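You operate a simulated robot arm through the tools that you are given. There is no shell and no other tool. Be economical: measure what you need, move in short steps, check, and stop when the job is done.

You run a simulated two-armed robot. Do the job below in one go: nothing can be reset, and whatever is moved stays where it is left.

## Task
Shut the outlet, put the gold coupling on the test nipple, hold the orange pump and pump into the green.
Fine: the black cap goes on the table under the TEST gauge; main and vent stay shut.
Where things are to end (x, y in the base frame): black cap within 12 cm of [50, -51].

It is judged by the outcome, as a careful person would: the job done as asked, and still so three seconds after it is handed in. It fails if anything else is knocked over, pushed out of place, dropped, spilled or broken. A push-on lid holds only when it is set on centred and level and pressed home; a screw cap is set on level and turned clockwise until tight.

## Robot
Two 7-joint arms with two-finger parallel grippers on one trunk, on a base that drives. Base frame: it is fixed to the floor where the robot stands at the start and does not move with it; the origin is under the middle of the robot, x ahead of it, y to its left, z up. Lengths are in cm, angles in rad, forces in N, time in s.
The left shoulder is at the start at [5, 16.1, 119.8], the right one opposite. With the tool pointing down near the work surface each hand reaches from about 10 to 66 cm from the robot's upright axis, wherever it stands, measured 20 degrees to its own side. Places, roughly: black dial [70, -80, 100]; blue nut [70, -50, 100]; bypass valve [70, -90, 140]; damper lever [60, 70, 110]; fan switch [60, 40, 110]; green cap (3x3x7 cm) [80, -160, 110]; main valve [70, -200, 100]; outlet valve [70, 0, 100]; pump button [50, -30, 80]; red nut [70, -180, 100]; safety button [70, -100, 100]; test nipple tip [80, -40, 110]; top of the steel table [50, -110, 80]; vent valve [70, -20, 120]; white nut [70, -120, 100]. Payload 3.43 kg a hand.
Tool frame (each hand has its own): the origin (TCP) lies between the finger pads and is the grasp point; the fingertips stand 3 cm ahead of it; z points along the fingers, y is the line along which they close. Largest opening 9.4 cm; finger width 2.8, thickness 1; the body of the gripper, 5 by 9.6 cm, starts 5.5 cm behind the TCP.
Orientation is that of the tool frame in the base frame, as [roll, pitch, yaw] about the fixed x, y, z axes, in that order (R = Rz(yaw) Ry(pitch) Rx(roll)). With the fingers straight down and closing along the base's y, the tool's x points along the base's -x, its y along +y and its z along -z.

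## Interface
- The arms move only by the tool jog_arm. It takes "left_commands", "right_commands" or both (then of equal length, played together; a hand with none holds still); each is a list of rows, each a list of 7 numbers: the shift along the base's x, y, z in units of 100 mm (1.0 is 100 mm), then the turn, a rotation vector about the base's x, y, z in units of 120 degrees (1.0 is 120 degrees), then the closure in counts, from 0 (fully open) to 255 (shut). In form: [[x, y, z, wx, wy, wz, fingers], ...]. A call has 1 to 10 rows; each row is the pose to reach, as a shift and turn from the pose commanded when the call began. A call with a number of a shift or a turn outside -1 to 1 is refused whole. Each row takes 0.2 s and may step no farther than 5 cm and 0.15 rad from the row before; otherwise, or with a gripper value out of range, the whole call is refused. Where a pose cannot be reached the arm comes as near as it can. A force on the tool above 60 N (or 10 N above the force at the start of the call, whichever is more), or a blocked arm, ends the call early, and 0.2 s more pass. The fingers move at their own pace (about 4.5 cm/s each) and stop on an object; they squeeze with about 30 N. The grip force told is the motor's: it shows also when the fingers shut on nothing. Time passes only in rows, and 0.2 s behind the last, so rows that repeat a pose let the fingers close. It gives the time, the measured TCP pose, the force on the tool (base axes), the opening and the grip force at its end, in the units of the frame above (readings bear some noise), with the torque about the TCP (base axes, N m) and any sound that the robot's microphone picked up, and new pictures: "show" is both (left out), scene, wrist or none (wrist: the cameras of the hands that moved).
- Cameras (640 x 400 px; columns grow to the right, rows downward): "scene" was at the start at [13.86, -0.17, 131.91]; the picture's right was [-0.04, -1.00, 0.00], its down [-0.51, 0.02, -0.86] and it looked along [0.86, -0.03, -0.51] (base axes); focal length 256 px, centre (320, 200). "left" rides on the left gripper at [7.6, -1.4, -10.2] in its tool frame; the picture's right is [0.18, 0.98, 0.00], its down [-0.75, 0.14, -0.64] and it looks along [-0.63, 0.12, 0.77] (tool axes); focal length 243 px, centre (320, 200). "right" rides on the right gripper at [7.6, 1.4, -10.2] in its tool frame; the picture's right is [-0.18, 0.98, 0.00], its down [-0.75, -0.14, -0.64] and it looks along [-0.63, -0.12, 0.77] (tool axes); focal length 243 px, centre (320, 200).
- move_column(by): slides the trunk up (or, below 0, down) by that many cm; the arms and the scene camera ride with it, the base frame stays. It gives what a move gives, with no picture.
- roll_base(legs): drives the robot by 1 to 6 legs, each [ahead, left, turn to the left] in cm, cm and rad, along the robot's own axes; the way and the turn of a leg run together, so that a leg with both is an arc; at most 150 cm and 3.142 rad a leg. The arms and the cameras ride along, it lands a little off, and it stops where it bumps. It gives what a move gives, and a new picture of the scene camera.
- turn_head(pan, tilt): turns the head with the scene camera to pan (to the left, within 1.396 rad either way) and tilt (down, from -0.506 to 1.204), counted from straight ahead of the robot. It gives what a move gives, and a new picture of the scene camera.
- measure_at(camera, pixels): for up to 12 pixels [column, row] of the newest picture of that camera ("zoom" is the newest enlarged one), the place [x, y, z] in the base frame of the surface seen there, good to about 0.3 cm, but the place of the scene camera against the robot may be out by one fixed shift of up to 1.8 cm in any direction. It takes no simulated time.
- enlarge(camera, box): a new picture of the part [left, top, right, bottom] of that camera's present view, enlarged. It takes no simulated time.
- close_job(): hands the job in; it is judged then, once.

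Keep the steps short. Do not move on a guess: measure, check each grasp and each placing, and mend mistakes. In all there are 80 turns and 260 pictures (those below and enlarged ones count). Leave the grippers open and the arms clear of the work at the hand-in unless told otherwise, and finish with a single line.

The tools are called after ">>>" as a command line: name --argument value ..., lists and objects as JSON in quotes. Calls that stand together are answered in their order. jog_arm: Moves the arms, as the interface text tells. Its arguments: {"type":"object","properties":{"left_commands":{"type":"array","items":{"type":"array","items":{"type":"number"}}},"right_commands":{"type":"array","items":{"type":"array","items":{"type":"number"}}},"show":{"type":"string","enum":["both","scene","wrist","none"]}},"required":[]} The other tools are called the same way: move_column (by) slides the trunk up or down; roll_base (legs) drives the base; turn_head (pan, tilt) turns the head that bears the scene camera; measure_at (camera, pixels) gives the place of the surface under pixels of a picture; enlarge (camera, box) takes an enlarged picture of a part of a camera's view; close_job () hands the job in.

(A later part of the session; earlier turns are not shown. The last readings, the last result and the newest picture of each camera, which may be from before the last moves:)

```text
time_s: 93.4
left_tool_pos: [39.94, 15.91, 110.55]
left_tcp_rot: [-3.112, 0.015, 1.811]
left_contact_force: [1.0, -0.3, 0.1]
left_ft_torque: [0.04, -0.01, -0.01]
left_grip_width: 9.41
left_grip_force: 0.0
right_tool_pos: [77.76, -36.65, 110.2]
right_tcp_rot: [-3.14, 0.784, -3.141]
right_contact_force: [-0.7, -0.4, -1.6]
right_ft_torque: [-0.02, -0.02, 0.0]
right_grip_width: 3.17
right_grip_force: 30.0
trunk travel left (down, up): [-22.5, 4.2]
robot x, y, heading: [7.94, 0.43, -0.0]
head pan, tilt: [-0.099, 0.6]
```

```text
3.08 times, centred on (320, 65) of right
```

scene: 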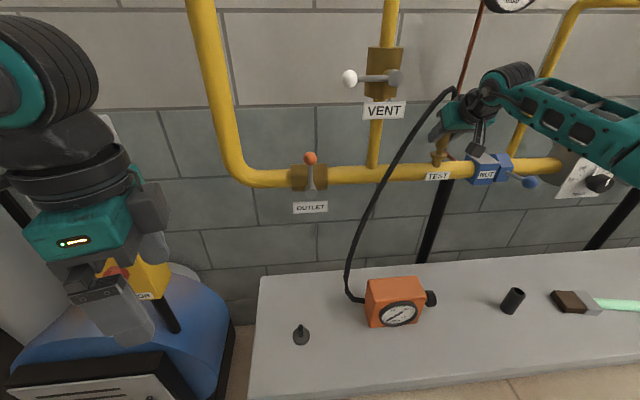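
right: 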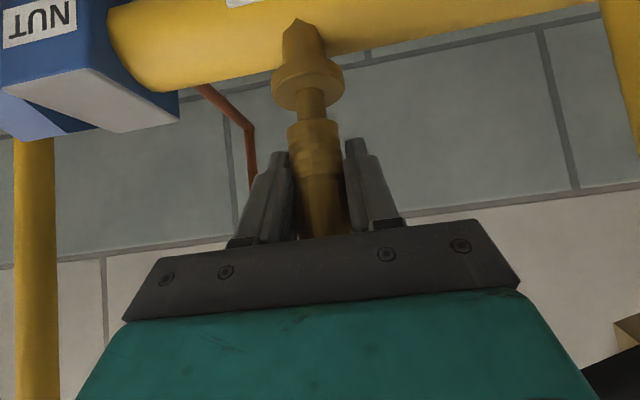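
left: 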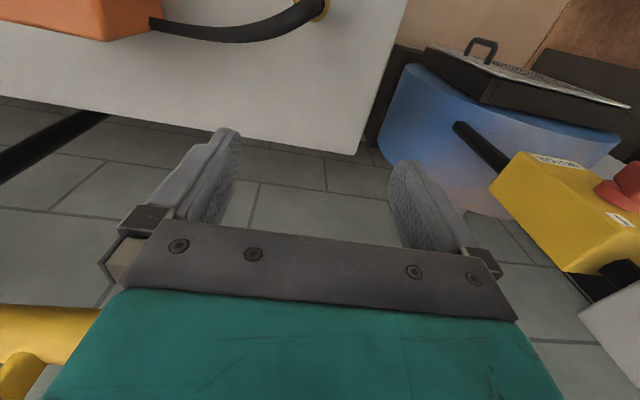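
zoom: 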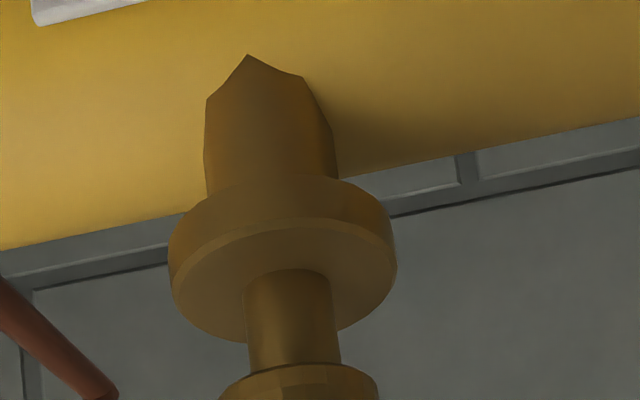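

The coupling came back up 1.8 cm with the hand, so it isn't locked. I now hold it lower on the ribs; I push down again firmly.

>>> jog_arm --right_commands '[[0, 0.0, -0.1, 0, 0, 0, 255], [0, 0.0, -0.18, 0, 0, 0, 255], [0, 0, -0.22, 0, 0, 0, 255], [0, 0, -0.26, 0, 0, 0, 255]]' --show "wrist"

>>> enlarge --camera "scene" --box '[420, 110, 468, 170]'

```text
time_s: 94.4
left_tool_pos: [39.83, 16.08, 110.81]
left_tcp_rot: [-3.114, 0.014, 1.811]
left_contact_force: [-0.4, -0.6, 0.4]
left_ft_torque: [0.01, -0.02, 0.0]
left_grip_width: 9.38
left_grip_force: 0.0
right_tool_pos: [77.84, -36.76, 108.38]
right_tcp_rot: [-3.141, 0.8, -3.14]
right_contact_force: [3.6, -2.3, 20.2]
right_ft_torque: [0.03, 0.14, -0.02]
right_grip_width: 3.18
right_grip_force: 30.2
trunk travel left (down, up): [-22.5, 4.2]
robot x, y, heading: [8.22, 0.21, 0.002]
head pan, tilt: [-0.099, 0.6]
```

right: 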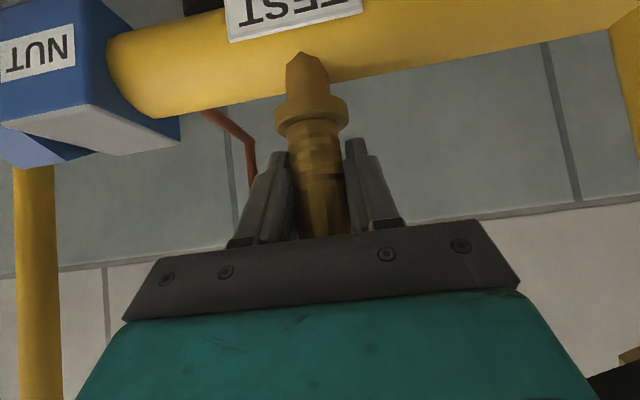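

```text
6.67 times, centred on (444, 140) of scene
```

zoom: 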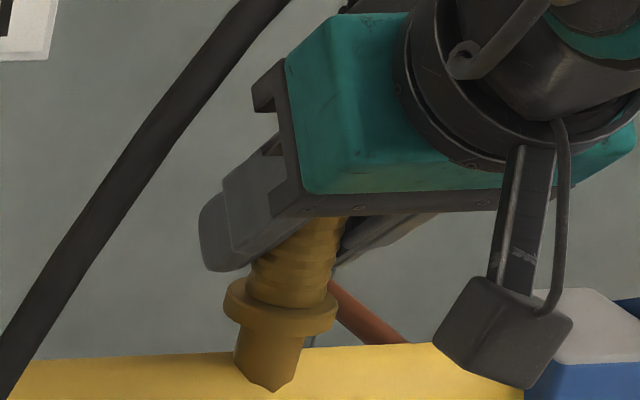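

>>> jog_arm --right_commands '[[0, 0.0, -0.02, 0, 0, 0, 255], [0, 0.0, -0.04, 0, 0, 0, 255], [0, 0, -0.06, 0, 0, 0, 255], [0, 0, -0.08, 0, 0, 0, 255]]' --show "wrist"

>>> jog_arm --right_commands '[[0, 0.0, 0.05, 0, 0, 0, 255], [0, 0.0, 0.1, 0, 0, 0, 255], [0, 0, 0.12, 0, 0, 0, 255]]' --show "wrist"

```text
time_s: 95.4
left_tool_pos: [39.76, 16.16, 110.7]
left_tcp_rot: [-3.116, 0.017, 1.811]
left_contact_force: [-0.7, -0.9, -0.4]
left_ft_torque: [-0.03, 0.01, 0.0]
left_grip_width: 9.4
left_grip_force: 0.0
right_tool_pos: [77.76, -36.52, 107.94]
right_tcp_rot: [3.14, 0.805, -3.141]
right_contact_force: [5.8, -4.6, 30.8]
right_ft_torque: [-0.13, -0.09, -0.03]
right_grip_width: 3.22
right_grip_force: 29.8
trunk travel left (down, up): [-22.5, 4.2]
robot x, y, heading: [8.29, 0.11, -0.001]
head pan, tilt: [-0.099, 0.6]
```

right: 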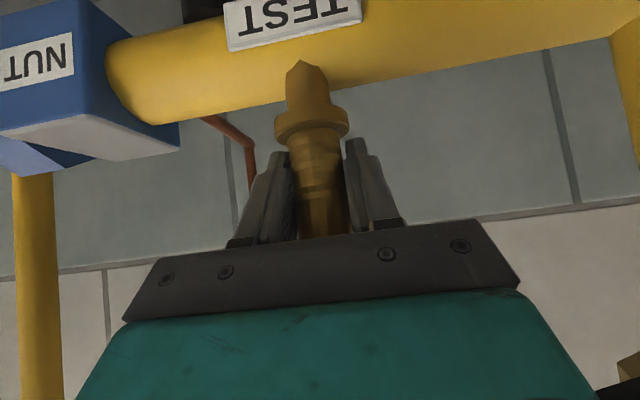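

```text
time_s: 96.2
left_tool_pos: [40.0, 15.92, 110.53]
left_tcp_rot: [-3.112, 0.015, 1.813]
left_contact_force: [-0.4, -0.3, -0.5]
left_ft_torque: [-0.01, 0.0, 0.01]
left_grip_width: 9.41
left_grip_force: 0.1
right_tool_pos: [77.8, -36.61, 107.9]
right_tcp_rot: [-3.141, 0.785, -3.14]
right_contact_force: [9.2, -0.9, 8.4]
right_ft_torque: [0.0, -0.68, 0.0]
right_grip_width: 3.16
right_grip_force: 30.2
trunk travel left (down, up): [-22.5, 4.2]
robot x, y, heading: [7.79, 0.08, -0.005]
head pan, tilt: [-0.099, 0.6]
```

right: 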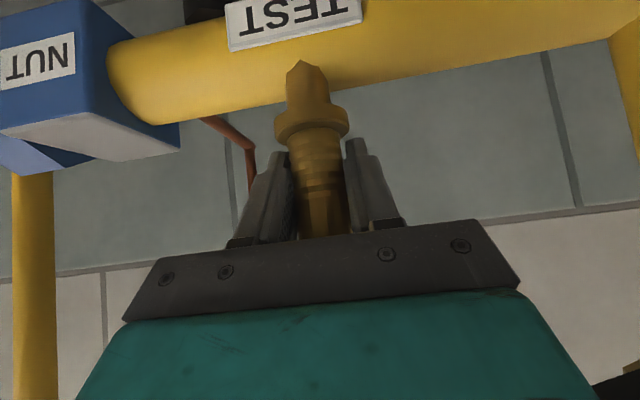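

A gentle tug upward to test whether it holds now.

>>> jog_arm --right_commands '[[0, 0.0, 0.03, 0, 0, 0, 255], [0, 0.0, 0.06, 0, 0, 0, 255]]' --show "wrist"

>>> enlarge --camera "scene" --box '[420, 110, 468, 170]'

```text
time_s: 96.8
left_tool_pos: [39.97, 15.92, 110.68]
left_tcp_rot: [-3.113, 0.013, 1.809]
left_contact_force: [0.3, 0.2, 0.1]
left_ft_torque: [-0.02, -0.01, 0.02]
left_grip_width: 9.41
left_grip_force: 0.1
right_tool_pos: [77.77, -36.76, 108.54]
right_tcp_rot: [-3.139, 0.78, -3.141]
right_contact_force: [-0.4, -0.1, -1.1]
right_ft_torque: [0.01, 0.01, 0.01]
right_grip_width: 3.17
right_grip_force: 29.6
trunk travel left (down, up): [-22.5, 4.2]
robot x, y, heading: [8.24, 0.12, -0.0]
head pan, tilt: [-0.099, 0.6]
```

right: 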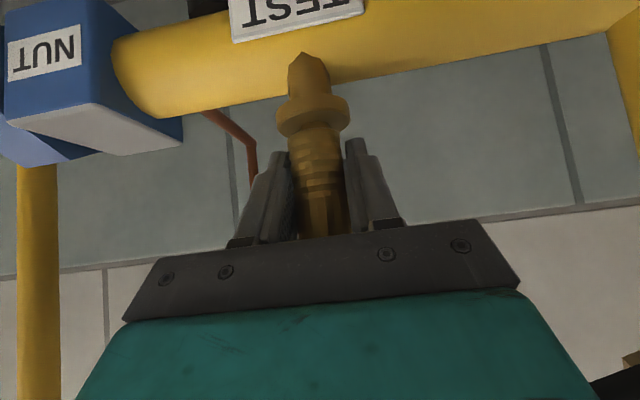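

```text
6.67 times, centred on (444, 140) of scene
```

zoom: 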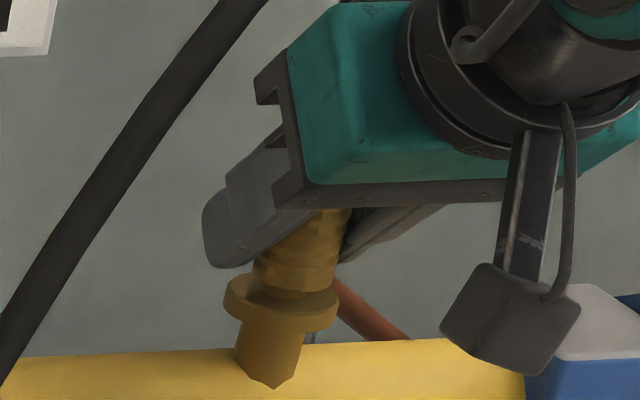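

No latch felt; it's a push-on fit. I press it home once more and release there, then check it stays.

>>> jog_arm --right_commands '[[0, 0.01, -0.05, 0, 0, 0, 255], [0, 0.01, -0.09, 0, 0, 0, 255], [0, 0.01, -0.12, 0, 0, 0, 255], [0, 0.01, -0.15, 0, 0, 0, 255]]' --show "none"

>>> jog_arm --right_commands '[[0, 0.0, 0.05, 0, 0, 0, 255], [0, 0.0, 0.05, 0, 0, 0, 0], [0, 0.0, 0.05, 0, 0, 0, 0], [0, 0.0, 0.05, 0, 0, 0, 0], [0, 0.0, 0.05, 0, 0, 0, 0], [0, 0.0, 0.05, 0, 0, 0, 0], [-0.3, 0, 0.35, 0, 0, 0, 0], [-0.6, 0, 0.65, 0, 0, 0, 0], [-0.9, 0, 0.9, 0, 0, 0, 0]]' --show "both"

>>> enlarge --camera "scene" --box '[400, 70, 500, 190]'

>>> enlarge --camera "right" --box '[220, 20, 420, 180]'

```text
time_s: 97.8
left_tool_pos: [39.74, 15.97, 110.71]
left_tcp_rot: [-3.112, 0.013, 1.813]
left_contact_force: [-0.8, -0.4, 0.4]
left_ft_torque: [0.04, -0.02, 0.0]
left_grip_width: 9.39
left_grip_force: 0.1
right_tool_pos: [77.9, -36.53, 108.0]
right_tcp_rot: [3.142, 0.799, 3.141]
right_contact_force: [6.4, -5.5, 24.0]
right_ft_torque: [-0.17, -0.04, -0.03]
right_grip_width: 3.19
right_grip_force: 30.5
trunk travel left (down, up): [-22.5, 4.2]
robot x, y, heading: [7.99, 0.28, 0.003]
head pan, tilt: [-0.099, 0.6]
```

```text
time_s: 99.8
left_tool_pos: [39.88, 16.11, 110.69]
left_tcp_rot: [-3.112, 0.014, 1.811]
left_contact_force: [-1.2, -0.1, -0.3]
left_ft_torque: [0.0, -0.03, 0.0]
left_grip_width: 9.41
left_grip_force: 0.1
right_tool_pos: [68.88, -36.76, 116.28]
right_tcp_rot: [-3.138, 0.787, -3.14]
right_contact_force: [-0.4, -0.2, -0.3]
right_ft_torque: [0.0, -0.05, 0.01]
right_grip_width: 9.39
right_grip_force: 0.1
trunk travel left (down, up): [-22.5, 4.2]
robot x, y, heading: [7.89, 0.13, 0.001]
head pan, tilt: [-0.099, 0.6]
```

scene: 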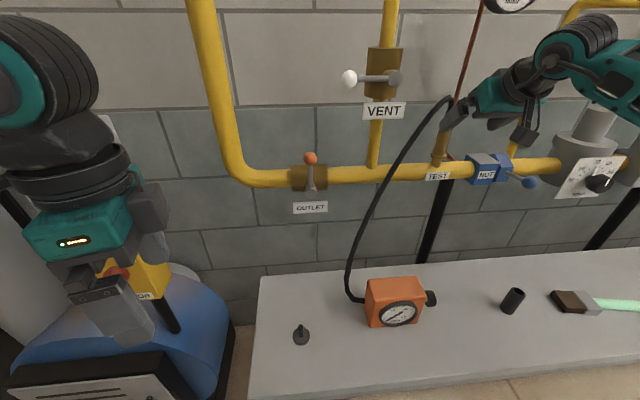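
right: 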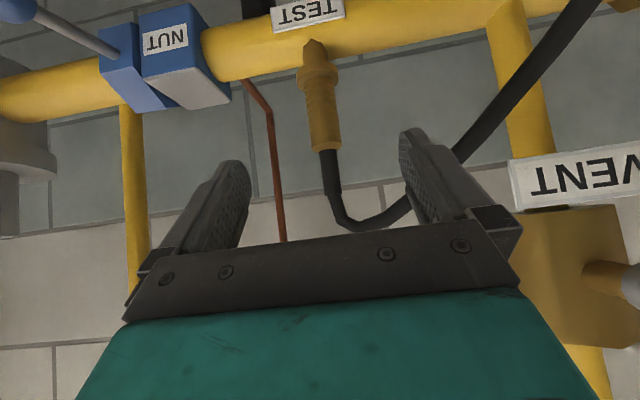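

```text
3.33 times, centred on (450, 130) of scene
```

zoom: 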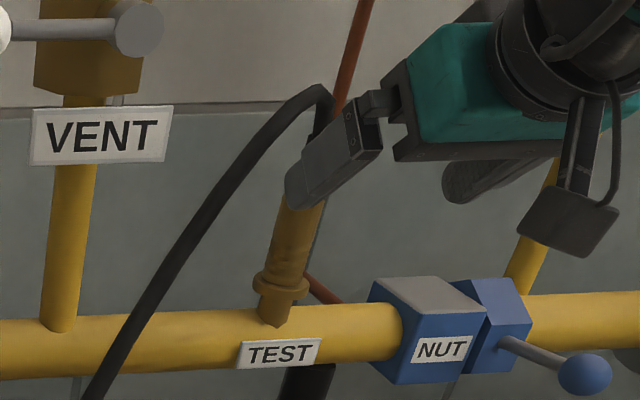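

```text
2.50 times, centred on (320, 100) of right
```

zoom: 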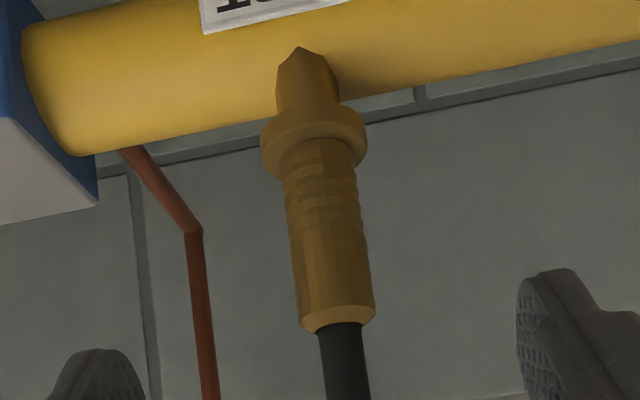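

The coupling sits straight against the collar and stays. Now I bring the right hand back and point it down, then drive 16 cm right so both arms can work at the pump.

>>> jog_arm --right_commands '[[-0.3, 0, 0, 0, 0, 0, 0], [-0.6, 0, 0, 0, 0, 0, 0], [-0.9, 0, 0, 0, 0.06, 0, 0], [-1, 0, 0, 0, 0.12, 0, 0], [-1, 0, 0, 0, 0.18, 0, 0], [-1, 0, 0, 0, 0.24, 0, 0], [-1, 0, 0, 0, 0.3, 0, 0], [-1, 0, 0, 0, 0.375, 0, 0]]' --show "none"

>>> jog_arm --right_commands '[[-0.3, 0, -0.2, 0, 0, 0, 0], [-0.6, 0, -0.4, 0, 0, 0, 0], [-0.9, 0, -0.6, 0, 0, 0, 0]]' --show "none"

>>> roll_base --legs '[[0, -16, 0]]'

```text
refused: row 8 steps farther than a row can; nothing moved
```

```text
time_s: 100.6
left_tool_pos: [39.97, 15.97, 110.69]
left_tcp_rot: [-3.113, 0.014, 1.812]
left_contact_force: [-1.0, -0.2, 0.6]
left_ft_torque: [0.0, 0.03, -0.01]
left_grip_width: 9.42
left_grip_force: 0.0
right_tool_pos: [59.73, -36.5, 110.26]
right_tcp_rot: [-3.14, 0.786, -3.141]
right_contact_force: [0.3, -0.7, 0.8]
right_ft_torque: [-0.04, -0.01, -0.01]
right_grip_width: 9.39
right_grip_force: 0.1
trunk travel left (down, up): [-22.5, 4.2]
robot x, y, heading: [8.62, 0.25, 0.001]
head pan, tilt: [-0.099, 0.6]
```

```text
time_s: 102.6
left_tool_pos: [39.93, 0.23, 110.56]
left_tcp_rot: [-3.111, 0.013, 1.813]
left_contact_force: [0.2, 0.0, -0.8]
left_ft_torque: [0.0, -0.03, 0.0]
left_grip_width: 9.37
left_grip_force: 0.2
right_tool_pos: [59.97, -52.45, 110.28]
right_tcp_rot: [-3.139, 0.784, -3.139]
right_contact_force: [-0.1, -0.6, -0.8]
right_ft_torque: [0.01, 0.02, 0.0]
right_grip_width: 9.39
right_grip_force: 0.0
trunk travel left (down, up): [-22.5, 4.2]
robot x, y, heading: [7.68, -15.87, 0.001]
head pan, tilt: [-0.099, 0.6]
```

scene: 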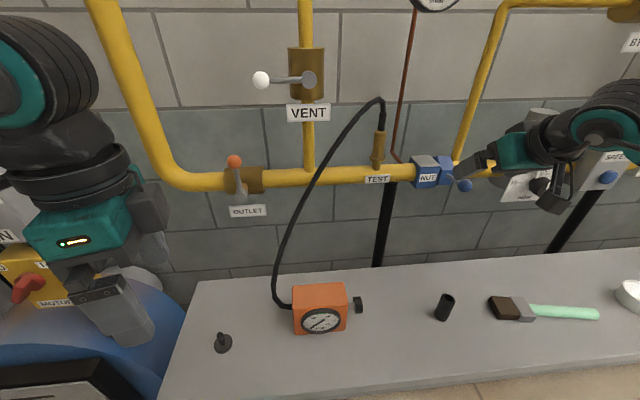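

>>> enlarge --camera "scene" --box '[260, 265, 380, 345]'

>>> measure_at --camera "scene" --pixels '[[294, 286], [343, 284], [297, 306], [348, 303], [320, 320], [298, 330], [346, 327], [358, 305], [350, 306], [292, 303], [320, 307], [321, 333]]'

>>> jog_arm --right_commands '[[-0.1, 0, 0, 0, 0.06, 0, 255], [-0.2, 0, 0, 0, 0.12, 0, 255], [-0.3, 0.1, 0, 0, 0.18, 0, 255], [-0.4, 0.2, 0, 0, 0.24, 0, 255], [-0.5, 0.4, 0, 0, 0.3, 0, 255], [-0.6, 0.6, 0, 0, 0.34, 0, 255], [-0.6, 0.8, 0, 0, 0.375, 0, 255]]' --left_commands '[[0.1, 0, 0, 0, 0, -0.03, 0], [0.2, -0.1, 0, 0, 0, -0.06, 0], [0.3, -0.3, 0, 0, 0, -0.09, 0], [0.5, -0.5, 0, 0, 0, -0.1155, 0], [0.7, -0.7, 0, 0, 0, -0.1155, 0], [0.9, -0.9, 0, 0, 0, -0.1155, 0], [1, -1, 0, 0, 0, -0.1155, 0]]' --show "both"

```text
5.00 times, centred on (320, 305) of scene
```

zoom: 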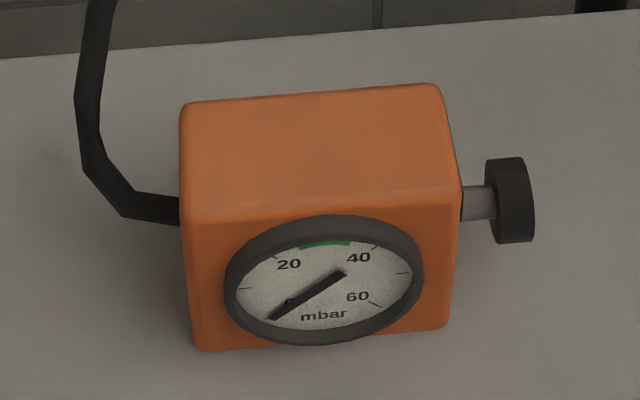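

```text
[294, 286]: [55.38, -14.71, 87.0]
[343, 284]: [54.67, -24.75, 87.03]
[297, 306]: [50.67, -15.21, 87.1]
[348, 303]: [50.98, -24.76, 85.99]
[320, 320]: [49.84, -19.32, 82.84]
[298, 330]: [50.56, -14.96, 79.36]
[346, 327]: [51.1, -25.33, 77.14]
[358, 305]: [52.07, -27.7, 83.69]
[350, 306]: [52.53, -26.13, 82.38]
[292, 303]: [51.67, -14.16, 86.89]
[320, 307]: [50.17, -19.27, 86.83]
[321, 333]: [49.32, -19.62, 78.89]
```

```text
time_s: 104.2
left_tool_pos: [49.93, -9.81, 110.59]
left_tcp_rot: [-3.112, 0.014, 1.572]
left_contact_force: [0.3, 0.0, 0.5]
left_ft_torque: [0.0, 0.03, 0.04]
left_grip_width: 9.41
left_grip_force: 0.0
right_tool_pos: [53.95, -44.37, 110.27]
right_tcp_rot: [3.141, -0.002, -3.14]
right_contact_force: [-0.8, -0.2, 1.0]
right_ft_torque: [0.04, -0.01, 0.0]
right_grip_width: 0.0
right_grip_force: 29.9
trunk travel left (down, up): [-22.5, 4.2]
robot x, y, heading: [7.87, -15.84, 0.005]
head pan, tilt: [-0.099, 0.6]
```

scene: 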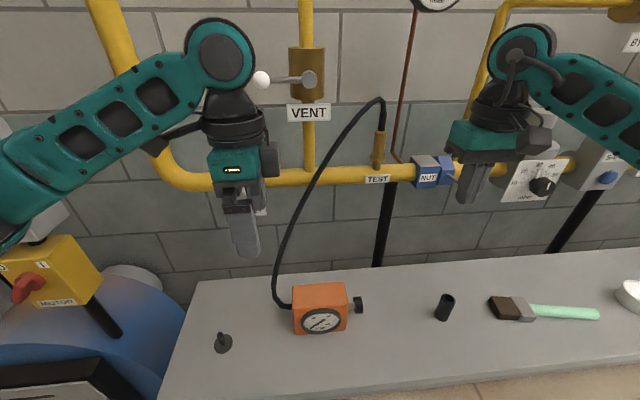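
right: 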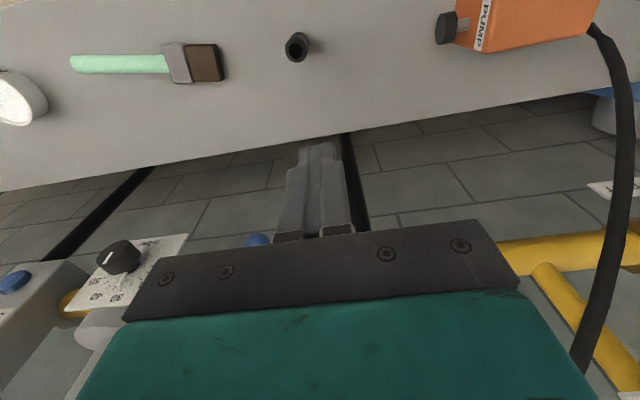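
left: 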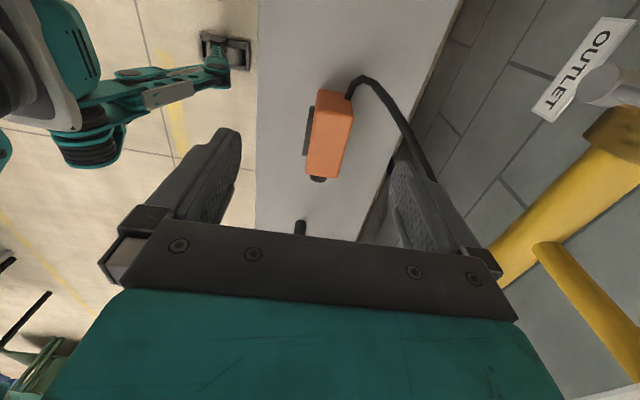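

>>> measure_at --camera "left" --pixels '[[322, 92], [351, 97], [314, 172], [338, 176], [332, 130], [303, 140], [318, 179], [352, 90], [390, 105], [415, 150]]'

>>> enlarge --camera "left" --box '[260, 60, 440, 200]'

```text
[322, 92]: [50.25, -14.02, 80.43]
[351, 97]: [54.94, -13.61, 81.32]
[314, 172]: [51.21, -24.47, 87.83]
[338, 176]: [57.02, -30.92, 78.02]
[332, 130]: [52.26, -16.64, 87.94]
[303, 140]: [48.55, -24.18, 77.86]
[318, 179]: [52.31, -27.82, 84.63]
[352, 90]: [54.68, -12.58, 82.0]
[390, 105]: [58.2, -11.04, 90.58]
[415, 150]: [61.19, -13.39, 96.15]
```

```text
2.86 times, centred on (350, 130) of left
```

zoom: 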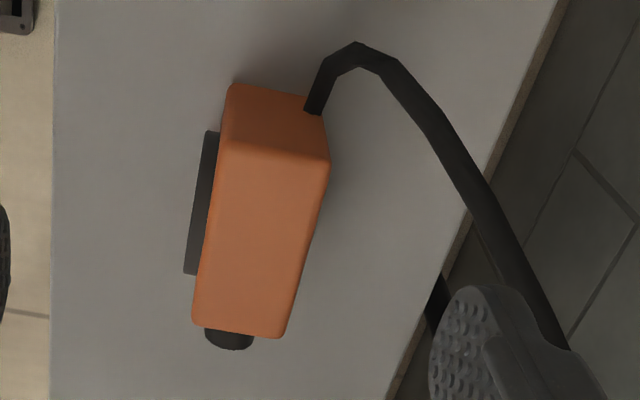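

Pump box: top z 88, x 50.4–55.1 (gauge rim to 49.2), y −14…−25. I go over (52.2, −19.5), then down with the fingers open in front of and behind it.

>>> jog_arm --left_commands '[[0.1, -0.3, 0, 0, 0, 0, 0], [0.2, -0.6, 0, 0, 0, 0, 0], [0.23, -0.97, 0, 0, 0, 0, 0], [0.23, -0.97, -0.4, 0, 0, 0, 0], [0.23, -0.97, -0.8, 0, 0, 0, 0], [0.23, -0.97, -1, 0, 0, 0, 0], [0.23, -0.97, -1, 0, 0, 0, 0]]' --show "both"

```text
time_s: 105.8
left_tool_pos: [52.37, -19.59, 100.55]
left_tcp_rot: [-3.113, 0.014, 1.569]
left_contact_force: [0.4, -0.7, 0.3]
left_ft_torque: [0.01, 0.01, -0.02]
left_grip_width: 9.39
left_grip_force: 0.1
right_tool_pos: [53.92, -44.3, 110.28]
right_tcp_rot: [-3.141, 0.001, -3.141]
right_contact_force: [0.0, -0.5, -0.6]
right_ft_torque: [-0.01, -0.01, -0.04]
right_grip_width: 0.0
right_grip_force: 30.4
trunk travel left (down, up): [-22.5, 4.2]
robot x, y, heading: [7.75, -15.49, 0.0]
head pan, tilt: [-0.099, 0.6]
```

scene: 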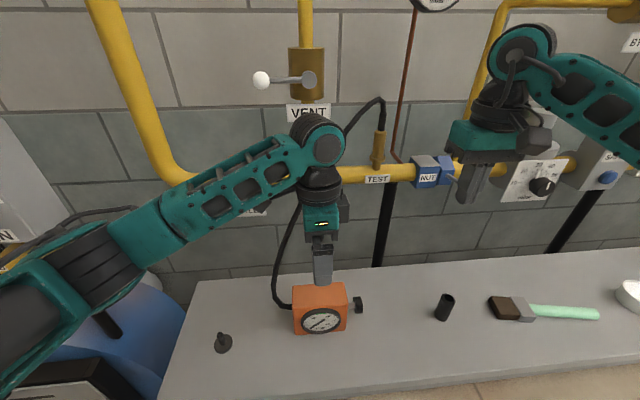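
left: 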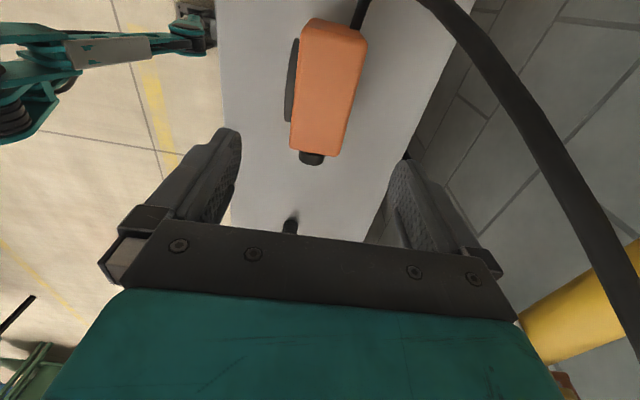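

Clear. Down in two parts, watching.

>>> jog_arm --left_commands '[[0, 0, -0.3, 0, 0, 0, 0], [0, 0, -0.6, 0, 0, 0, 0], [0, 0, -0.9, 0, 0, 0, 0], [0, 0, -0.9, 0, 0, 0, 0]]' --show "wrist"

>>> measure_at --camera "left" --pixels '[[290, 100], [330, 60], [325, 120], [345, 60]]'

```text
time_s: 106.8
left_tool_pos: [52.35, -19.57, 91.57]
left_tcp_rot: [-3.112, 0.013, 1.568]
left_contact_force: [0.3, -0.1, 0.0]
left_ft_torque: [0.01, -0.01, -0.01]
left_grip_width: 9.42
left_grip_force: 0.1
right_tool_pos: [54.01, -44.39, 110.33]
right_tcp_rot: [-3.141, 0.0, -3.14]
right_contact_force: [-0.5, -0.1, 0.2]
right_ft_torque: [0.01, 0.0, 0.0]
right_grip_width: 0.0
right_grip_force: 29.7
trunk travel left (down, up): [-22.5, 4.2]
robot x, y, heading: [7.93, -15.7, -0.0]
head pan, tilt: [-0.099, 0.6]
```

left: 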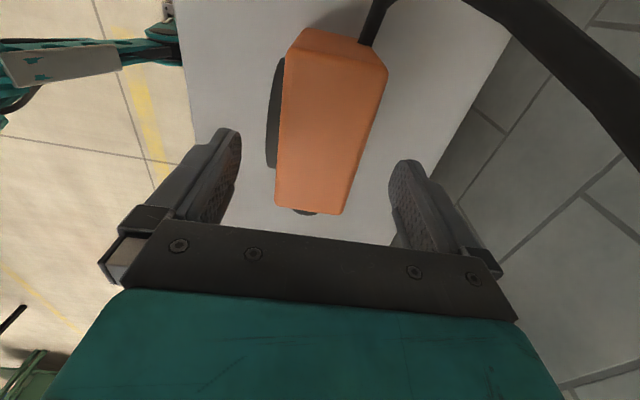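

```text
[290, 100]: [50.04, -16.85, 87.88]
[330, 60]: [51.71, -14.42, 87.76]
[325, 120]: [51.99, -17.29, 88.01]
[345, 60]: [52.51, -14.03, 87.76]
```

>>> jog_arm --left_commands '[[-0.01, 0, -0.3, 0, 0, 0, 0], [-0.01, 0, -0.5, 0, 0, 0, 0], [-0.01, 0, -0.62, 0, 0, 0, 0], [-0.01, 0, -0.62, 0, 0, 0, 255], [-0.01, 0, -0.62, 0, 0, 0, 255], [-0.01, 0, -0.62, 0, 0, 0, 255], [-0.01, 0, -0.62, 0, 0, 0, 255]]' --show "both"

```text
time_s: 108.4
left_tool_pos: [52.19, -19.54, 85.35]
left_tcp_rot: [-3.113, 0.014, 1.571]
left_contact_force: [1.7, -0.4, -0.3]
left_ft_torque: [0.02, -0.27, -0.03]
left_grip_width: 6.07
left_grip_force: 30.0
right_tool_pos: [53.93, -44.25, 110.39]
right_tcp_rot: [3.142, 0.0, -3.14]
right_contact_force: [-0.2, -0.5, -0.5]
right_ft_torque: [-0.02, 0.02, 0.01]
right_grip_width: 0.01
right_grip_force: 30.2
trunk travel left (down, up): [-22.5, 4.2]
robot x, y, heading: [7.8, -15.56, 0.0]
head pan, tilt: [-0.099, 0.6]
```

scene: 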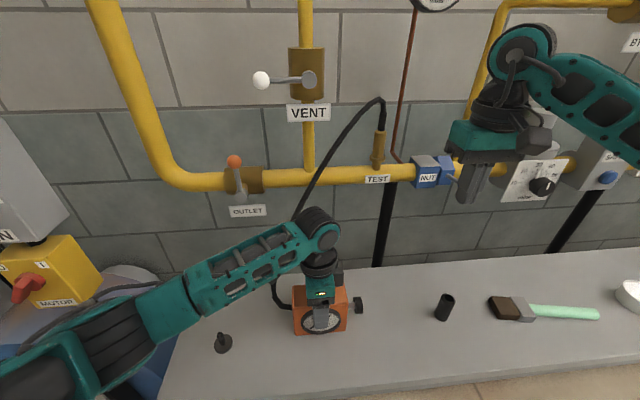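
left: 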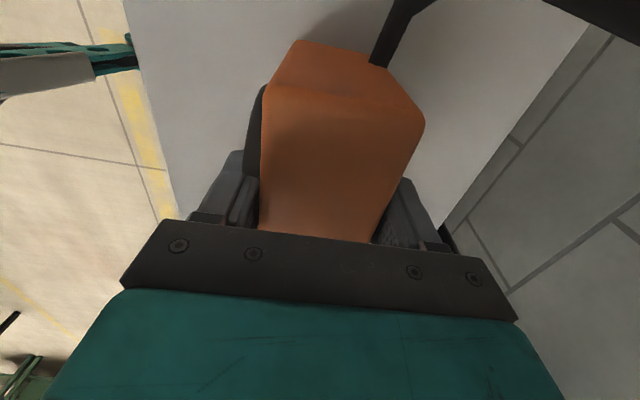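

The pump is held (6.07 cm). Now the right hand, fingers shut, comes beside the button; first above, to measure.

>>> jog_arm --right_commands '[[-0.05, 0.2, -0.3, 0, 0, 0, 255], [-0.1, 0.5, -0.6, 0, 0, 0, 255], [-0.17, 0.8, -0.9, 0, 0, 0, 255], [-0.17, 0.95, -1, 0, 0, 0, 255], [-0.17, 0.95, -1, 0, 0, 0, 255]]' --show "wrist"

```text
time_s: 109.6
left_tool_pos: [52.2, -19.53, 85.56]
left_tcp_rot: [-3.112, 0.015, 1.571]
left_contact_force: [2.4, 1.7, 4.9]
left_ft_torque: [0.16, -0.43, 0.0]
left_grip_width: 6.03
left_grip_force: 29.7
right_tool_pos: [52.12, -34.81, 100.25]
right_tcp_rot: [3.141, 0.0, -3.14]
right_contact_force: [-0.2, 0.3, 0.3]
right_ft_torque: [0.01, -0.01, -0.03]
right_grip_width: 0.0
right_grip_force: 30.1
trunk travel left (down, up): [-22.5, 4.2]
robot x, y, heading: [7.7, -15.56, 0.003]
head pan, tilt: [-0.099, 0.6]
```

right: 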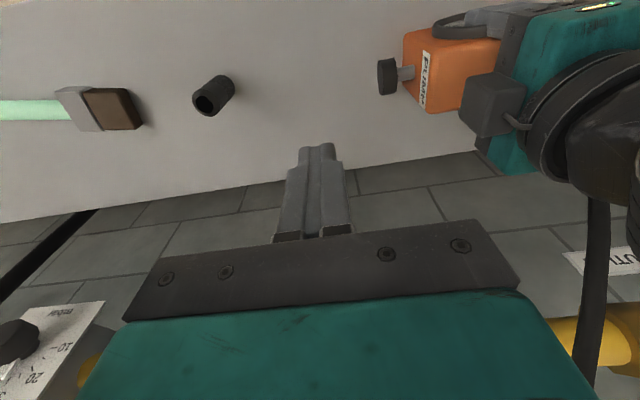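

>>> measure_at --camera "right" --pixels '[[387, 78], [382, 62], [385, 92], [405, 73], [480, 105], [465, 100], [500, 60], [425, 100], [545, 100], [590, 70]]'

>>> enlarge --camera "right" --box '[350, 0, 590, 160]'

```text
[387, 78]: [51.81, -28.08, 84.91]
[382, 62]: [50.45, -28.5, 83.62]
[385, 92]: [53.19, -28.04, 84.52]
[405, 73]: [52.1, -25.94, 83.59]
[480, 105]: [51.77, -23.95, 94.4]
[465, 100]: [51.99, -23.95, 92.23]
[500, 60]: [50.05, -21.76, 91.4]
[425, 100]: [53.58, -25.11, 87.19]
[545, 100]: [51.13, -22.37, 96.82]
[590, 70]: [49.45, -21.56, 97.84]
```

```text
2.50 times, centred on (470, 80) of right
```

zoom: 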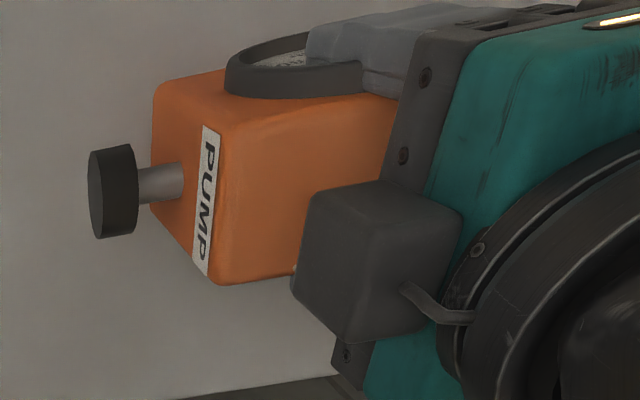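

The left hand's block (y −24, z 92–95) leaves no room for an upright right hand, so I tilt the right hand 45° to point down-left and push with the fingertip. Button face centre ≈ (51.9, −28.5, 83.5).

>>> jog_arm --right_commands '[[0, -0.05, 0, 0.065, 0, 0, 255], [0, -0.1, 0, 0.13, 0, 0, 255], [0, -0.1, 0, 0.195, 0, 0, 255], [0, -0.1, 0, 0.26, 0, 0, 255], [0, -0.1, 0, 0.32, 0, 0, 255], [0, -0.1, 0, 0.375, 0, 0, 255]]' --show "none"

>>> jog_arm --right_commands '[[0, 0, -0.3, 0, 0, 0, 255], [0, 0, -0.6, 0, 0, 0, 255], [-0.02, 0, -0.9, 0, 0, 0, 255], [-0.02, 0, -1, 0, 0, 0, 255], [-0.02, 0, -1, 0, 0, 0, 255]]' --show "both"

```text
time_s: 111.0
left_tool_pos: [52.15, -19.56, 85.44]
left_tcp_rot: [-3.114, 0.014, 1.57]
left_contact_force: [3.4, -0.6, 6.3]
left_ft_torque: [0.14, -0.45, 0.03]
left_grip_width: 6.02
left_grip_force: 30.2
right_tool_pos: [52.23, -35.99, 100.31]
right_tcp_rot: [2.355, 0.002, 3.142]
right_contact_force: [-0.5, -1.1, 0.5]
right_ft_torque: [0.02, 0.02, -0.02]
right_grip_width: 0.01
right_grip_force: 30.2
trunk travel left (down, up): [-22.5, 4.2]
robot x, y, heading: [8.39, -15.67, 0.001]
head pan, tilt: [-0.099, 0.6]
```

```text
time_s: 112.2
left_tool_pos: [52.07, -19.52, 85.48]
left_tcp_rot: [-3.114, 0.014, 1.568]
left_contact_force: [3.3, 1.0, 7.9]
left_ft_torque: [-0.03, -0.52, 0.0]
left_grip_width: 6.02
left_grip_force: 30.2
right_tool_pos: [51.99, -35.84, 90.15]
right_tcp_rot: [2.358, 0.002, -3.14]
right_contact_force: [0.9, 0.4, 0.0]
right_ft_torque: [0.0, -0.02, 0.01]
right_grip_width: 0.0
right_grip_force: 30.0
trunk travel left (down, up): [-22.5, 4.2]
robot x, y, heading: [8.18, -16.16, 0.006]
head pan, tilt: [-0.099, 0.6]
```

scene: 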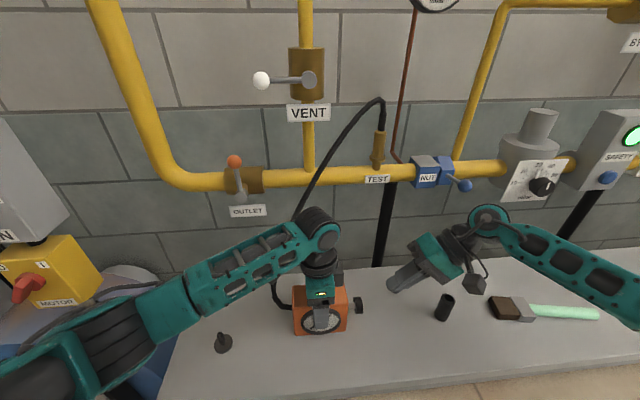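
right: 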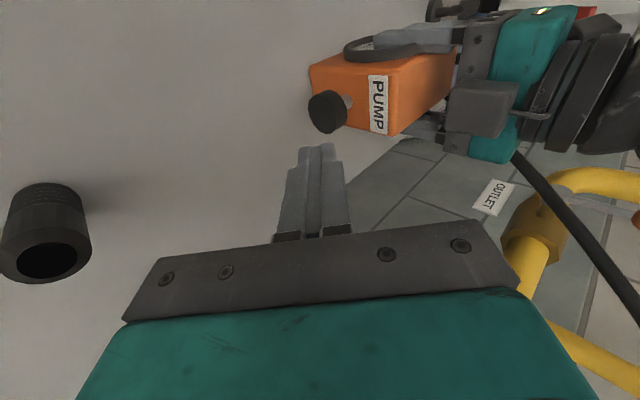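

>>> measure_at --camera "right" --pixels '[[326, 112], [312, 110], [330, 128], [330, 96], [318, 150], [308, 152]]'

>>> turn_head --pan -0.2 --tilt 0.35

```text
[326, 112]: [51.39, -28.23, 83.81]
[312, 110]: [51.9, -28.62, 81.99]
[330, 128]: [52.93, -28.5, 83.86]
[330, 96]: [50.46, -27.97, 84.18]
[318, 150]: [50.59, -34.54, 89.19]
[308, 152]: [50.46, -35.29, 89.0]
```

```text
time_s: 113.0
left_tool_pos: [52.1, -19.59, 85.49]
left_tcp_rot: [-3.113, 0.016, 1.57]
left_contact_force: [3.4, -0.9, 7.5]
left_ft_torque: [-0.07, -0.53, 0.03]
left_grip_width: 6.02
left_grip_force: 30.2
right_tool_pos: [52.0, -35.83, 90.25]
right_tcp_rot: [2.356, 0.003, -3.14]
right_contact_force: [-0.1, 0.3, -0.2]
right_ft_torque: [-0.02, -0.01, -0.03]
right_grip_width: 0.02
right_grip_force: 30.0
trunk travel left (down, up): [-22.5, 4.2]
robot x, y, heading: [8.18, -15.78, 0.004]
head pan, tilt: [-0.201, 0.351]
```

scene: 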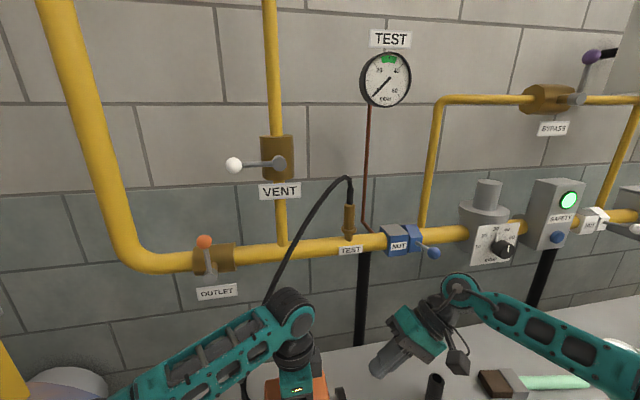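

Button face centre (51.7, −28.4, 83.5). I go down to just before it, then press gently while watching the TEST gauge (385,80).

>>> jog_arm --right_commands '[[-0.02, 0.0, -0.3, 0, 0, 0, 255], [-0.02, 0.1, -0.54, 0, 0, 0, 255], [-0.02, 0.28, -0.54, 0, 0, 0, 255], [-0.02, 0.28, -0.54, 0, 0, 0, 255]]' --show "wrist"

>>> jog_arm --right_commands '[[0, 0.08, 0, 0, 0, 0, 255], [0, 0.16, 0, 0, 0, 0, 255], [0, 0.22, 0, 0, 0, 0, 255], [0, 0.26, 0, 0, 0, 0, 255]]' --show "both"

>>> enlarge --camera "scene" --box '[345, 30, 425, 110]'

```text
time_s: 114.0
left_tool_pos: [52.08, -19.51, 85.41]
left_tcp_rot: [-3.114, 0.013, 1.568]
left_contact_force: [3.7, 0.9, 7.6]
left_ft_torque: [-0.05, -0.53, -0.01]
left_grip_width: 6.03
left_grip_force: 30.0
right_tool_pos: [51.79, -33.04, 84.81]
right_tcp_rot: [2.357, 0.003, 3.142]
right_contact_force: [0.1, -0.5, -0.5]
right_ft_torque: [0.01, 0.01, -0.02]
right_grip_width: 0.0
right_grip_force: 30.2
trunk travel left (down, up): [-22.5, 4.2]
robot x, y, heading: [7.9, -15.76, 0.002]
head pan, tilt: [-0.201, 0.351]
```

right: 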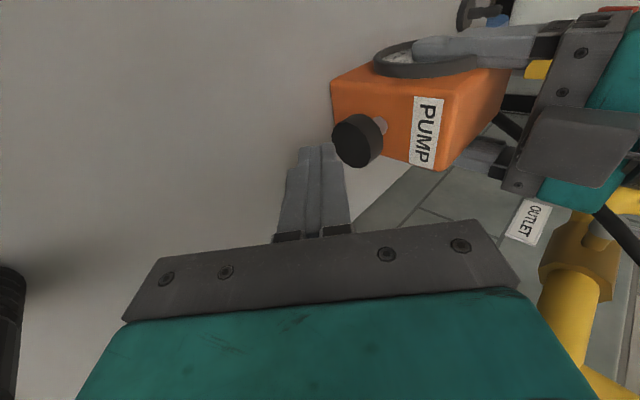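

```text
time_s: 115.0
left_tool_pos: [51.98, -19.56, 85.31]
left_tcp_rot: [-3.114, 0.016, 1.571]
left_contact_force: [2.4, 2.0, 7.7]
left_ft_torque: [-0.37, -0.49, 0.05]
left_grip_width: 6.02
left_grip_force: 30.2
right_tool_pos: [51.83, -30.54, 84.96]
right_tcp_rot: [2.357, 0.0, 3.141]
right_contact_force: [0.7, -3.3, 0.1]
right_ft_torque: [-0.03, 0.02, -0.03]
right_grip_width: 0.01
right_grip_force: 29.8
trunk travel left (down, up): [-22.5, 4.2]
robot x, y, heading: [7.93, -15.78, 0.001]
head pan, tilt: [-0.201, 0.351]
```

scene: 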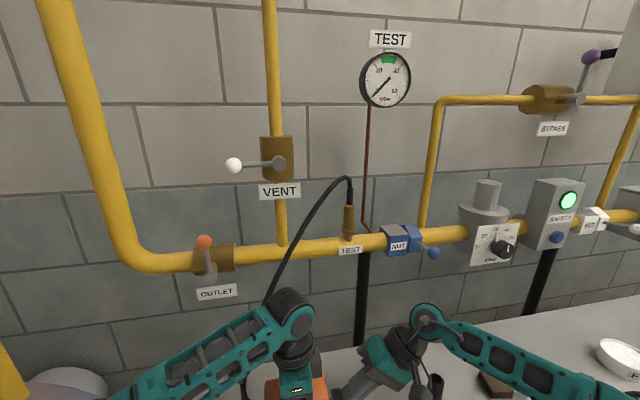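
right: 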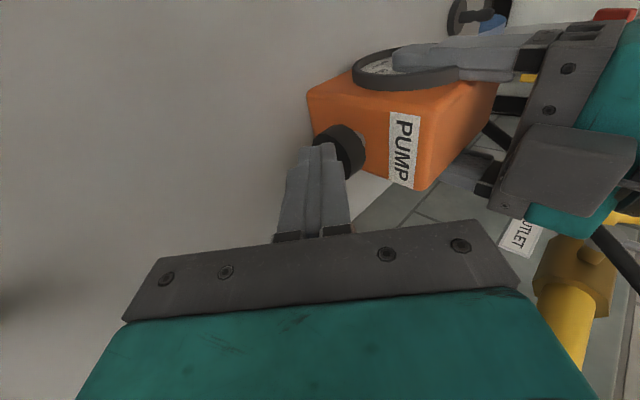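

```text
5.00 times, centred on (385, 70) of scene
```

zoom: 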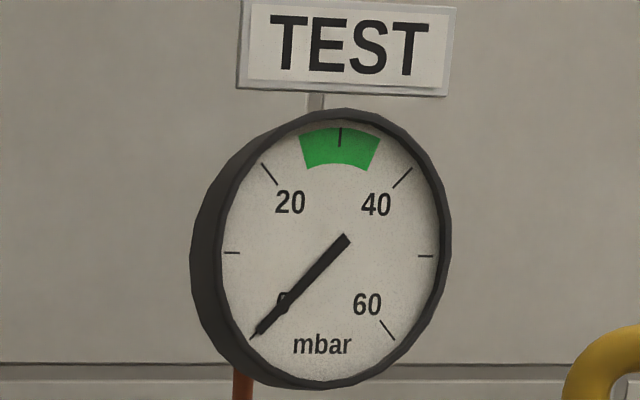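

Contact made, 3 N. I press further through the stroke.

>>> jog_arm --right_commands '[[0, 0.04, 0, 0, 0, 0, 255], [0, 0.08, 0, 0, 0, 0, 255], [0, 0.12, 0, 0, 0, 0, 255], [0, 0.15, 0, 0, 0, 0, 255]]' --show "wrist"

>>> enlarge --camera "scene" --box '[345, 30, 425, 110]'

```text
time_s: 116.0
left_tool_pos: [52.27, -19.31, 85.4]
left_tcp_rot: [-3.112, 0.006, 1.572]
left_contact_force: [-1.0, 17.3, 12.1]
left_ft_torque: [-0.45, -0.45, -0.12]
left_grip_width: 6.04
left_grip_force: 30.2
right_tool_pos: [51.9, -29.23, 84.85]
right_tcp_rot: [2.361, 0.004, 3.139]
right_contact_force: [0.0, -23.6, 0.7]
right_ft_torque: [-0.33, 0.01, -0.12]
right_grip_width: 0.0
right_grip_force: 29.9
trunk travel left (down, up): [-22.5, 4.2]
robot x, y, heading: [7.73, -15.76, -0.004]
head pan, tilt: [-0.201, 0.351]
heard: click
```

right: 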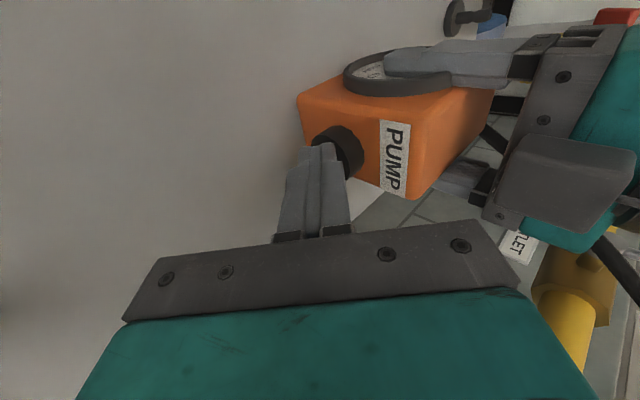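

```text
5.00 times, centred on (385, 70) of scene
5 turns are left
```

zoom: 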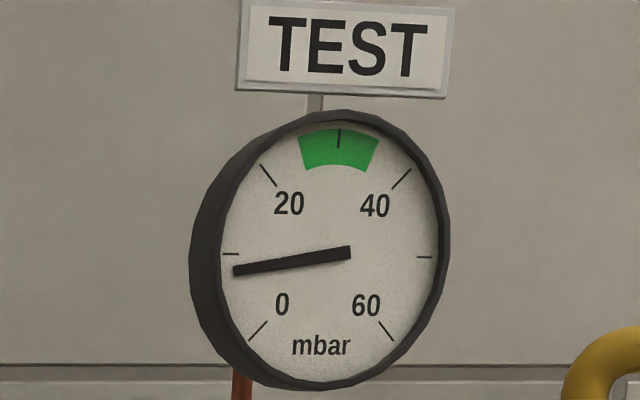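

One click gave about 8 mbar; green is about 25–35. I release and press twice more, then read.

>>> jog_arm --right_commands '[[0, -0.1, 0, 0, 0, 0, 255], [0, -0.2, 0, 0, 0, 0, 255], [0, -0.2, 0, 0, 0, 0, 255], [0, -0.13, 0, 0, 0, 0, 255], [0, -0.08, 0, 0, 0, 0, 255], [0, -0.04, 0, 0, 0, 0, 255], [0, 0, 0, 0, 0, 0, 255]]' --show "none"

>>> jog_arm --right_commands '[[0, -0.1, 0, 0, 0, 0, 255], [0, -0.2, 0, 0, 0, 0, 255], [0, -0.2, 0, 0, 0, 0, 255], [0, -0.13, 0, 0, 0, 0, 255], [0, -0.08, 0, 0, 0, 0, 255], [0, -0.04, 0, 0, 0, 0, 255], [0, 0, 0, 0, 0, 0, 255]]' --show "scene"

>>> enlarge --camera "scene" --box '[345, 30, 425, 110]'

```text
time_s: 117.6
left_tool_pos: [52.09, -19.53, 85.35]
left_tcp_rot: [-3.111, 0.01, 1.572]
left_contact_force: [-0.5, 16.8, 6.6]
left_ft_torque: [-0.46, -0.27, -0.19]
left_grip_width: 6.04
left_grip_force: 29.9
right_tool_pos: [51.91, -29.31, 84.8]
right_tcp_rot: [2.361, 0.004, 3.137]
right_contact_force: [1.7, -21.2, 1.7]
right_ft_torque: [-0.27, -0.04, -0.1]
right_grip_width: 0.0
right_grip_force: 29.7
trunk travel left (down, up): [-22.5, 4.2]
robot x, y, heading: [7.97, -15.68, 0.005]
head pan, tilt: [-0.201, 0.351]
heard: click
```

```text
time_s: 119.2
left_tool_pos: [52.26, -19.34, 85.32]
left_tcp_rot: [-3.113, 0.008, 1.571]
left_contact_force: [-2.0, 17.6, 5.4]
left_ft_torque: [-0.32, -0.18, -0.16]
left_grip_width: 6.02
left_grip_force: 29.9
right_tool_pos: [51.91, -29.17, 84.72]
right_tcp_rot: [2.361, 0.001, 3.141]
right_contact_force: [0.7, -21.0, -0.8]
right_ft_torque: [-0.31, -0.02, -0.15]
right_grip_width: 0.02
right_grip_force: 30.5
trunk travel left (down, up): [-22.5, 4.2]
robot x, y, heading: [8.27, -15.46, -0.002]
head pan, tilt: [-0.201, 0.351]
heard: click
```

scene: 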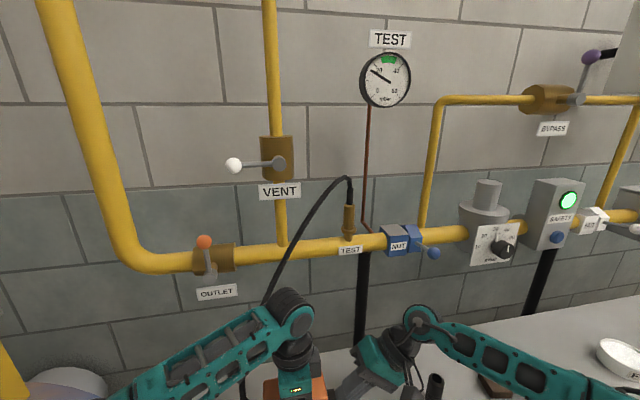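

```text
5.00 times, centred on (385, 70) of scene
4 turns are left
```

zoom: 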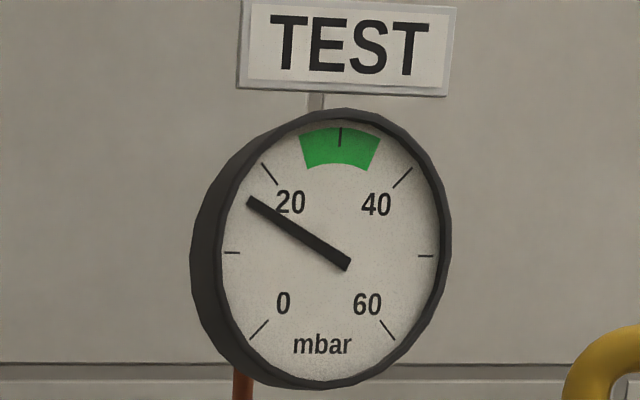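

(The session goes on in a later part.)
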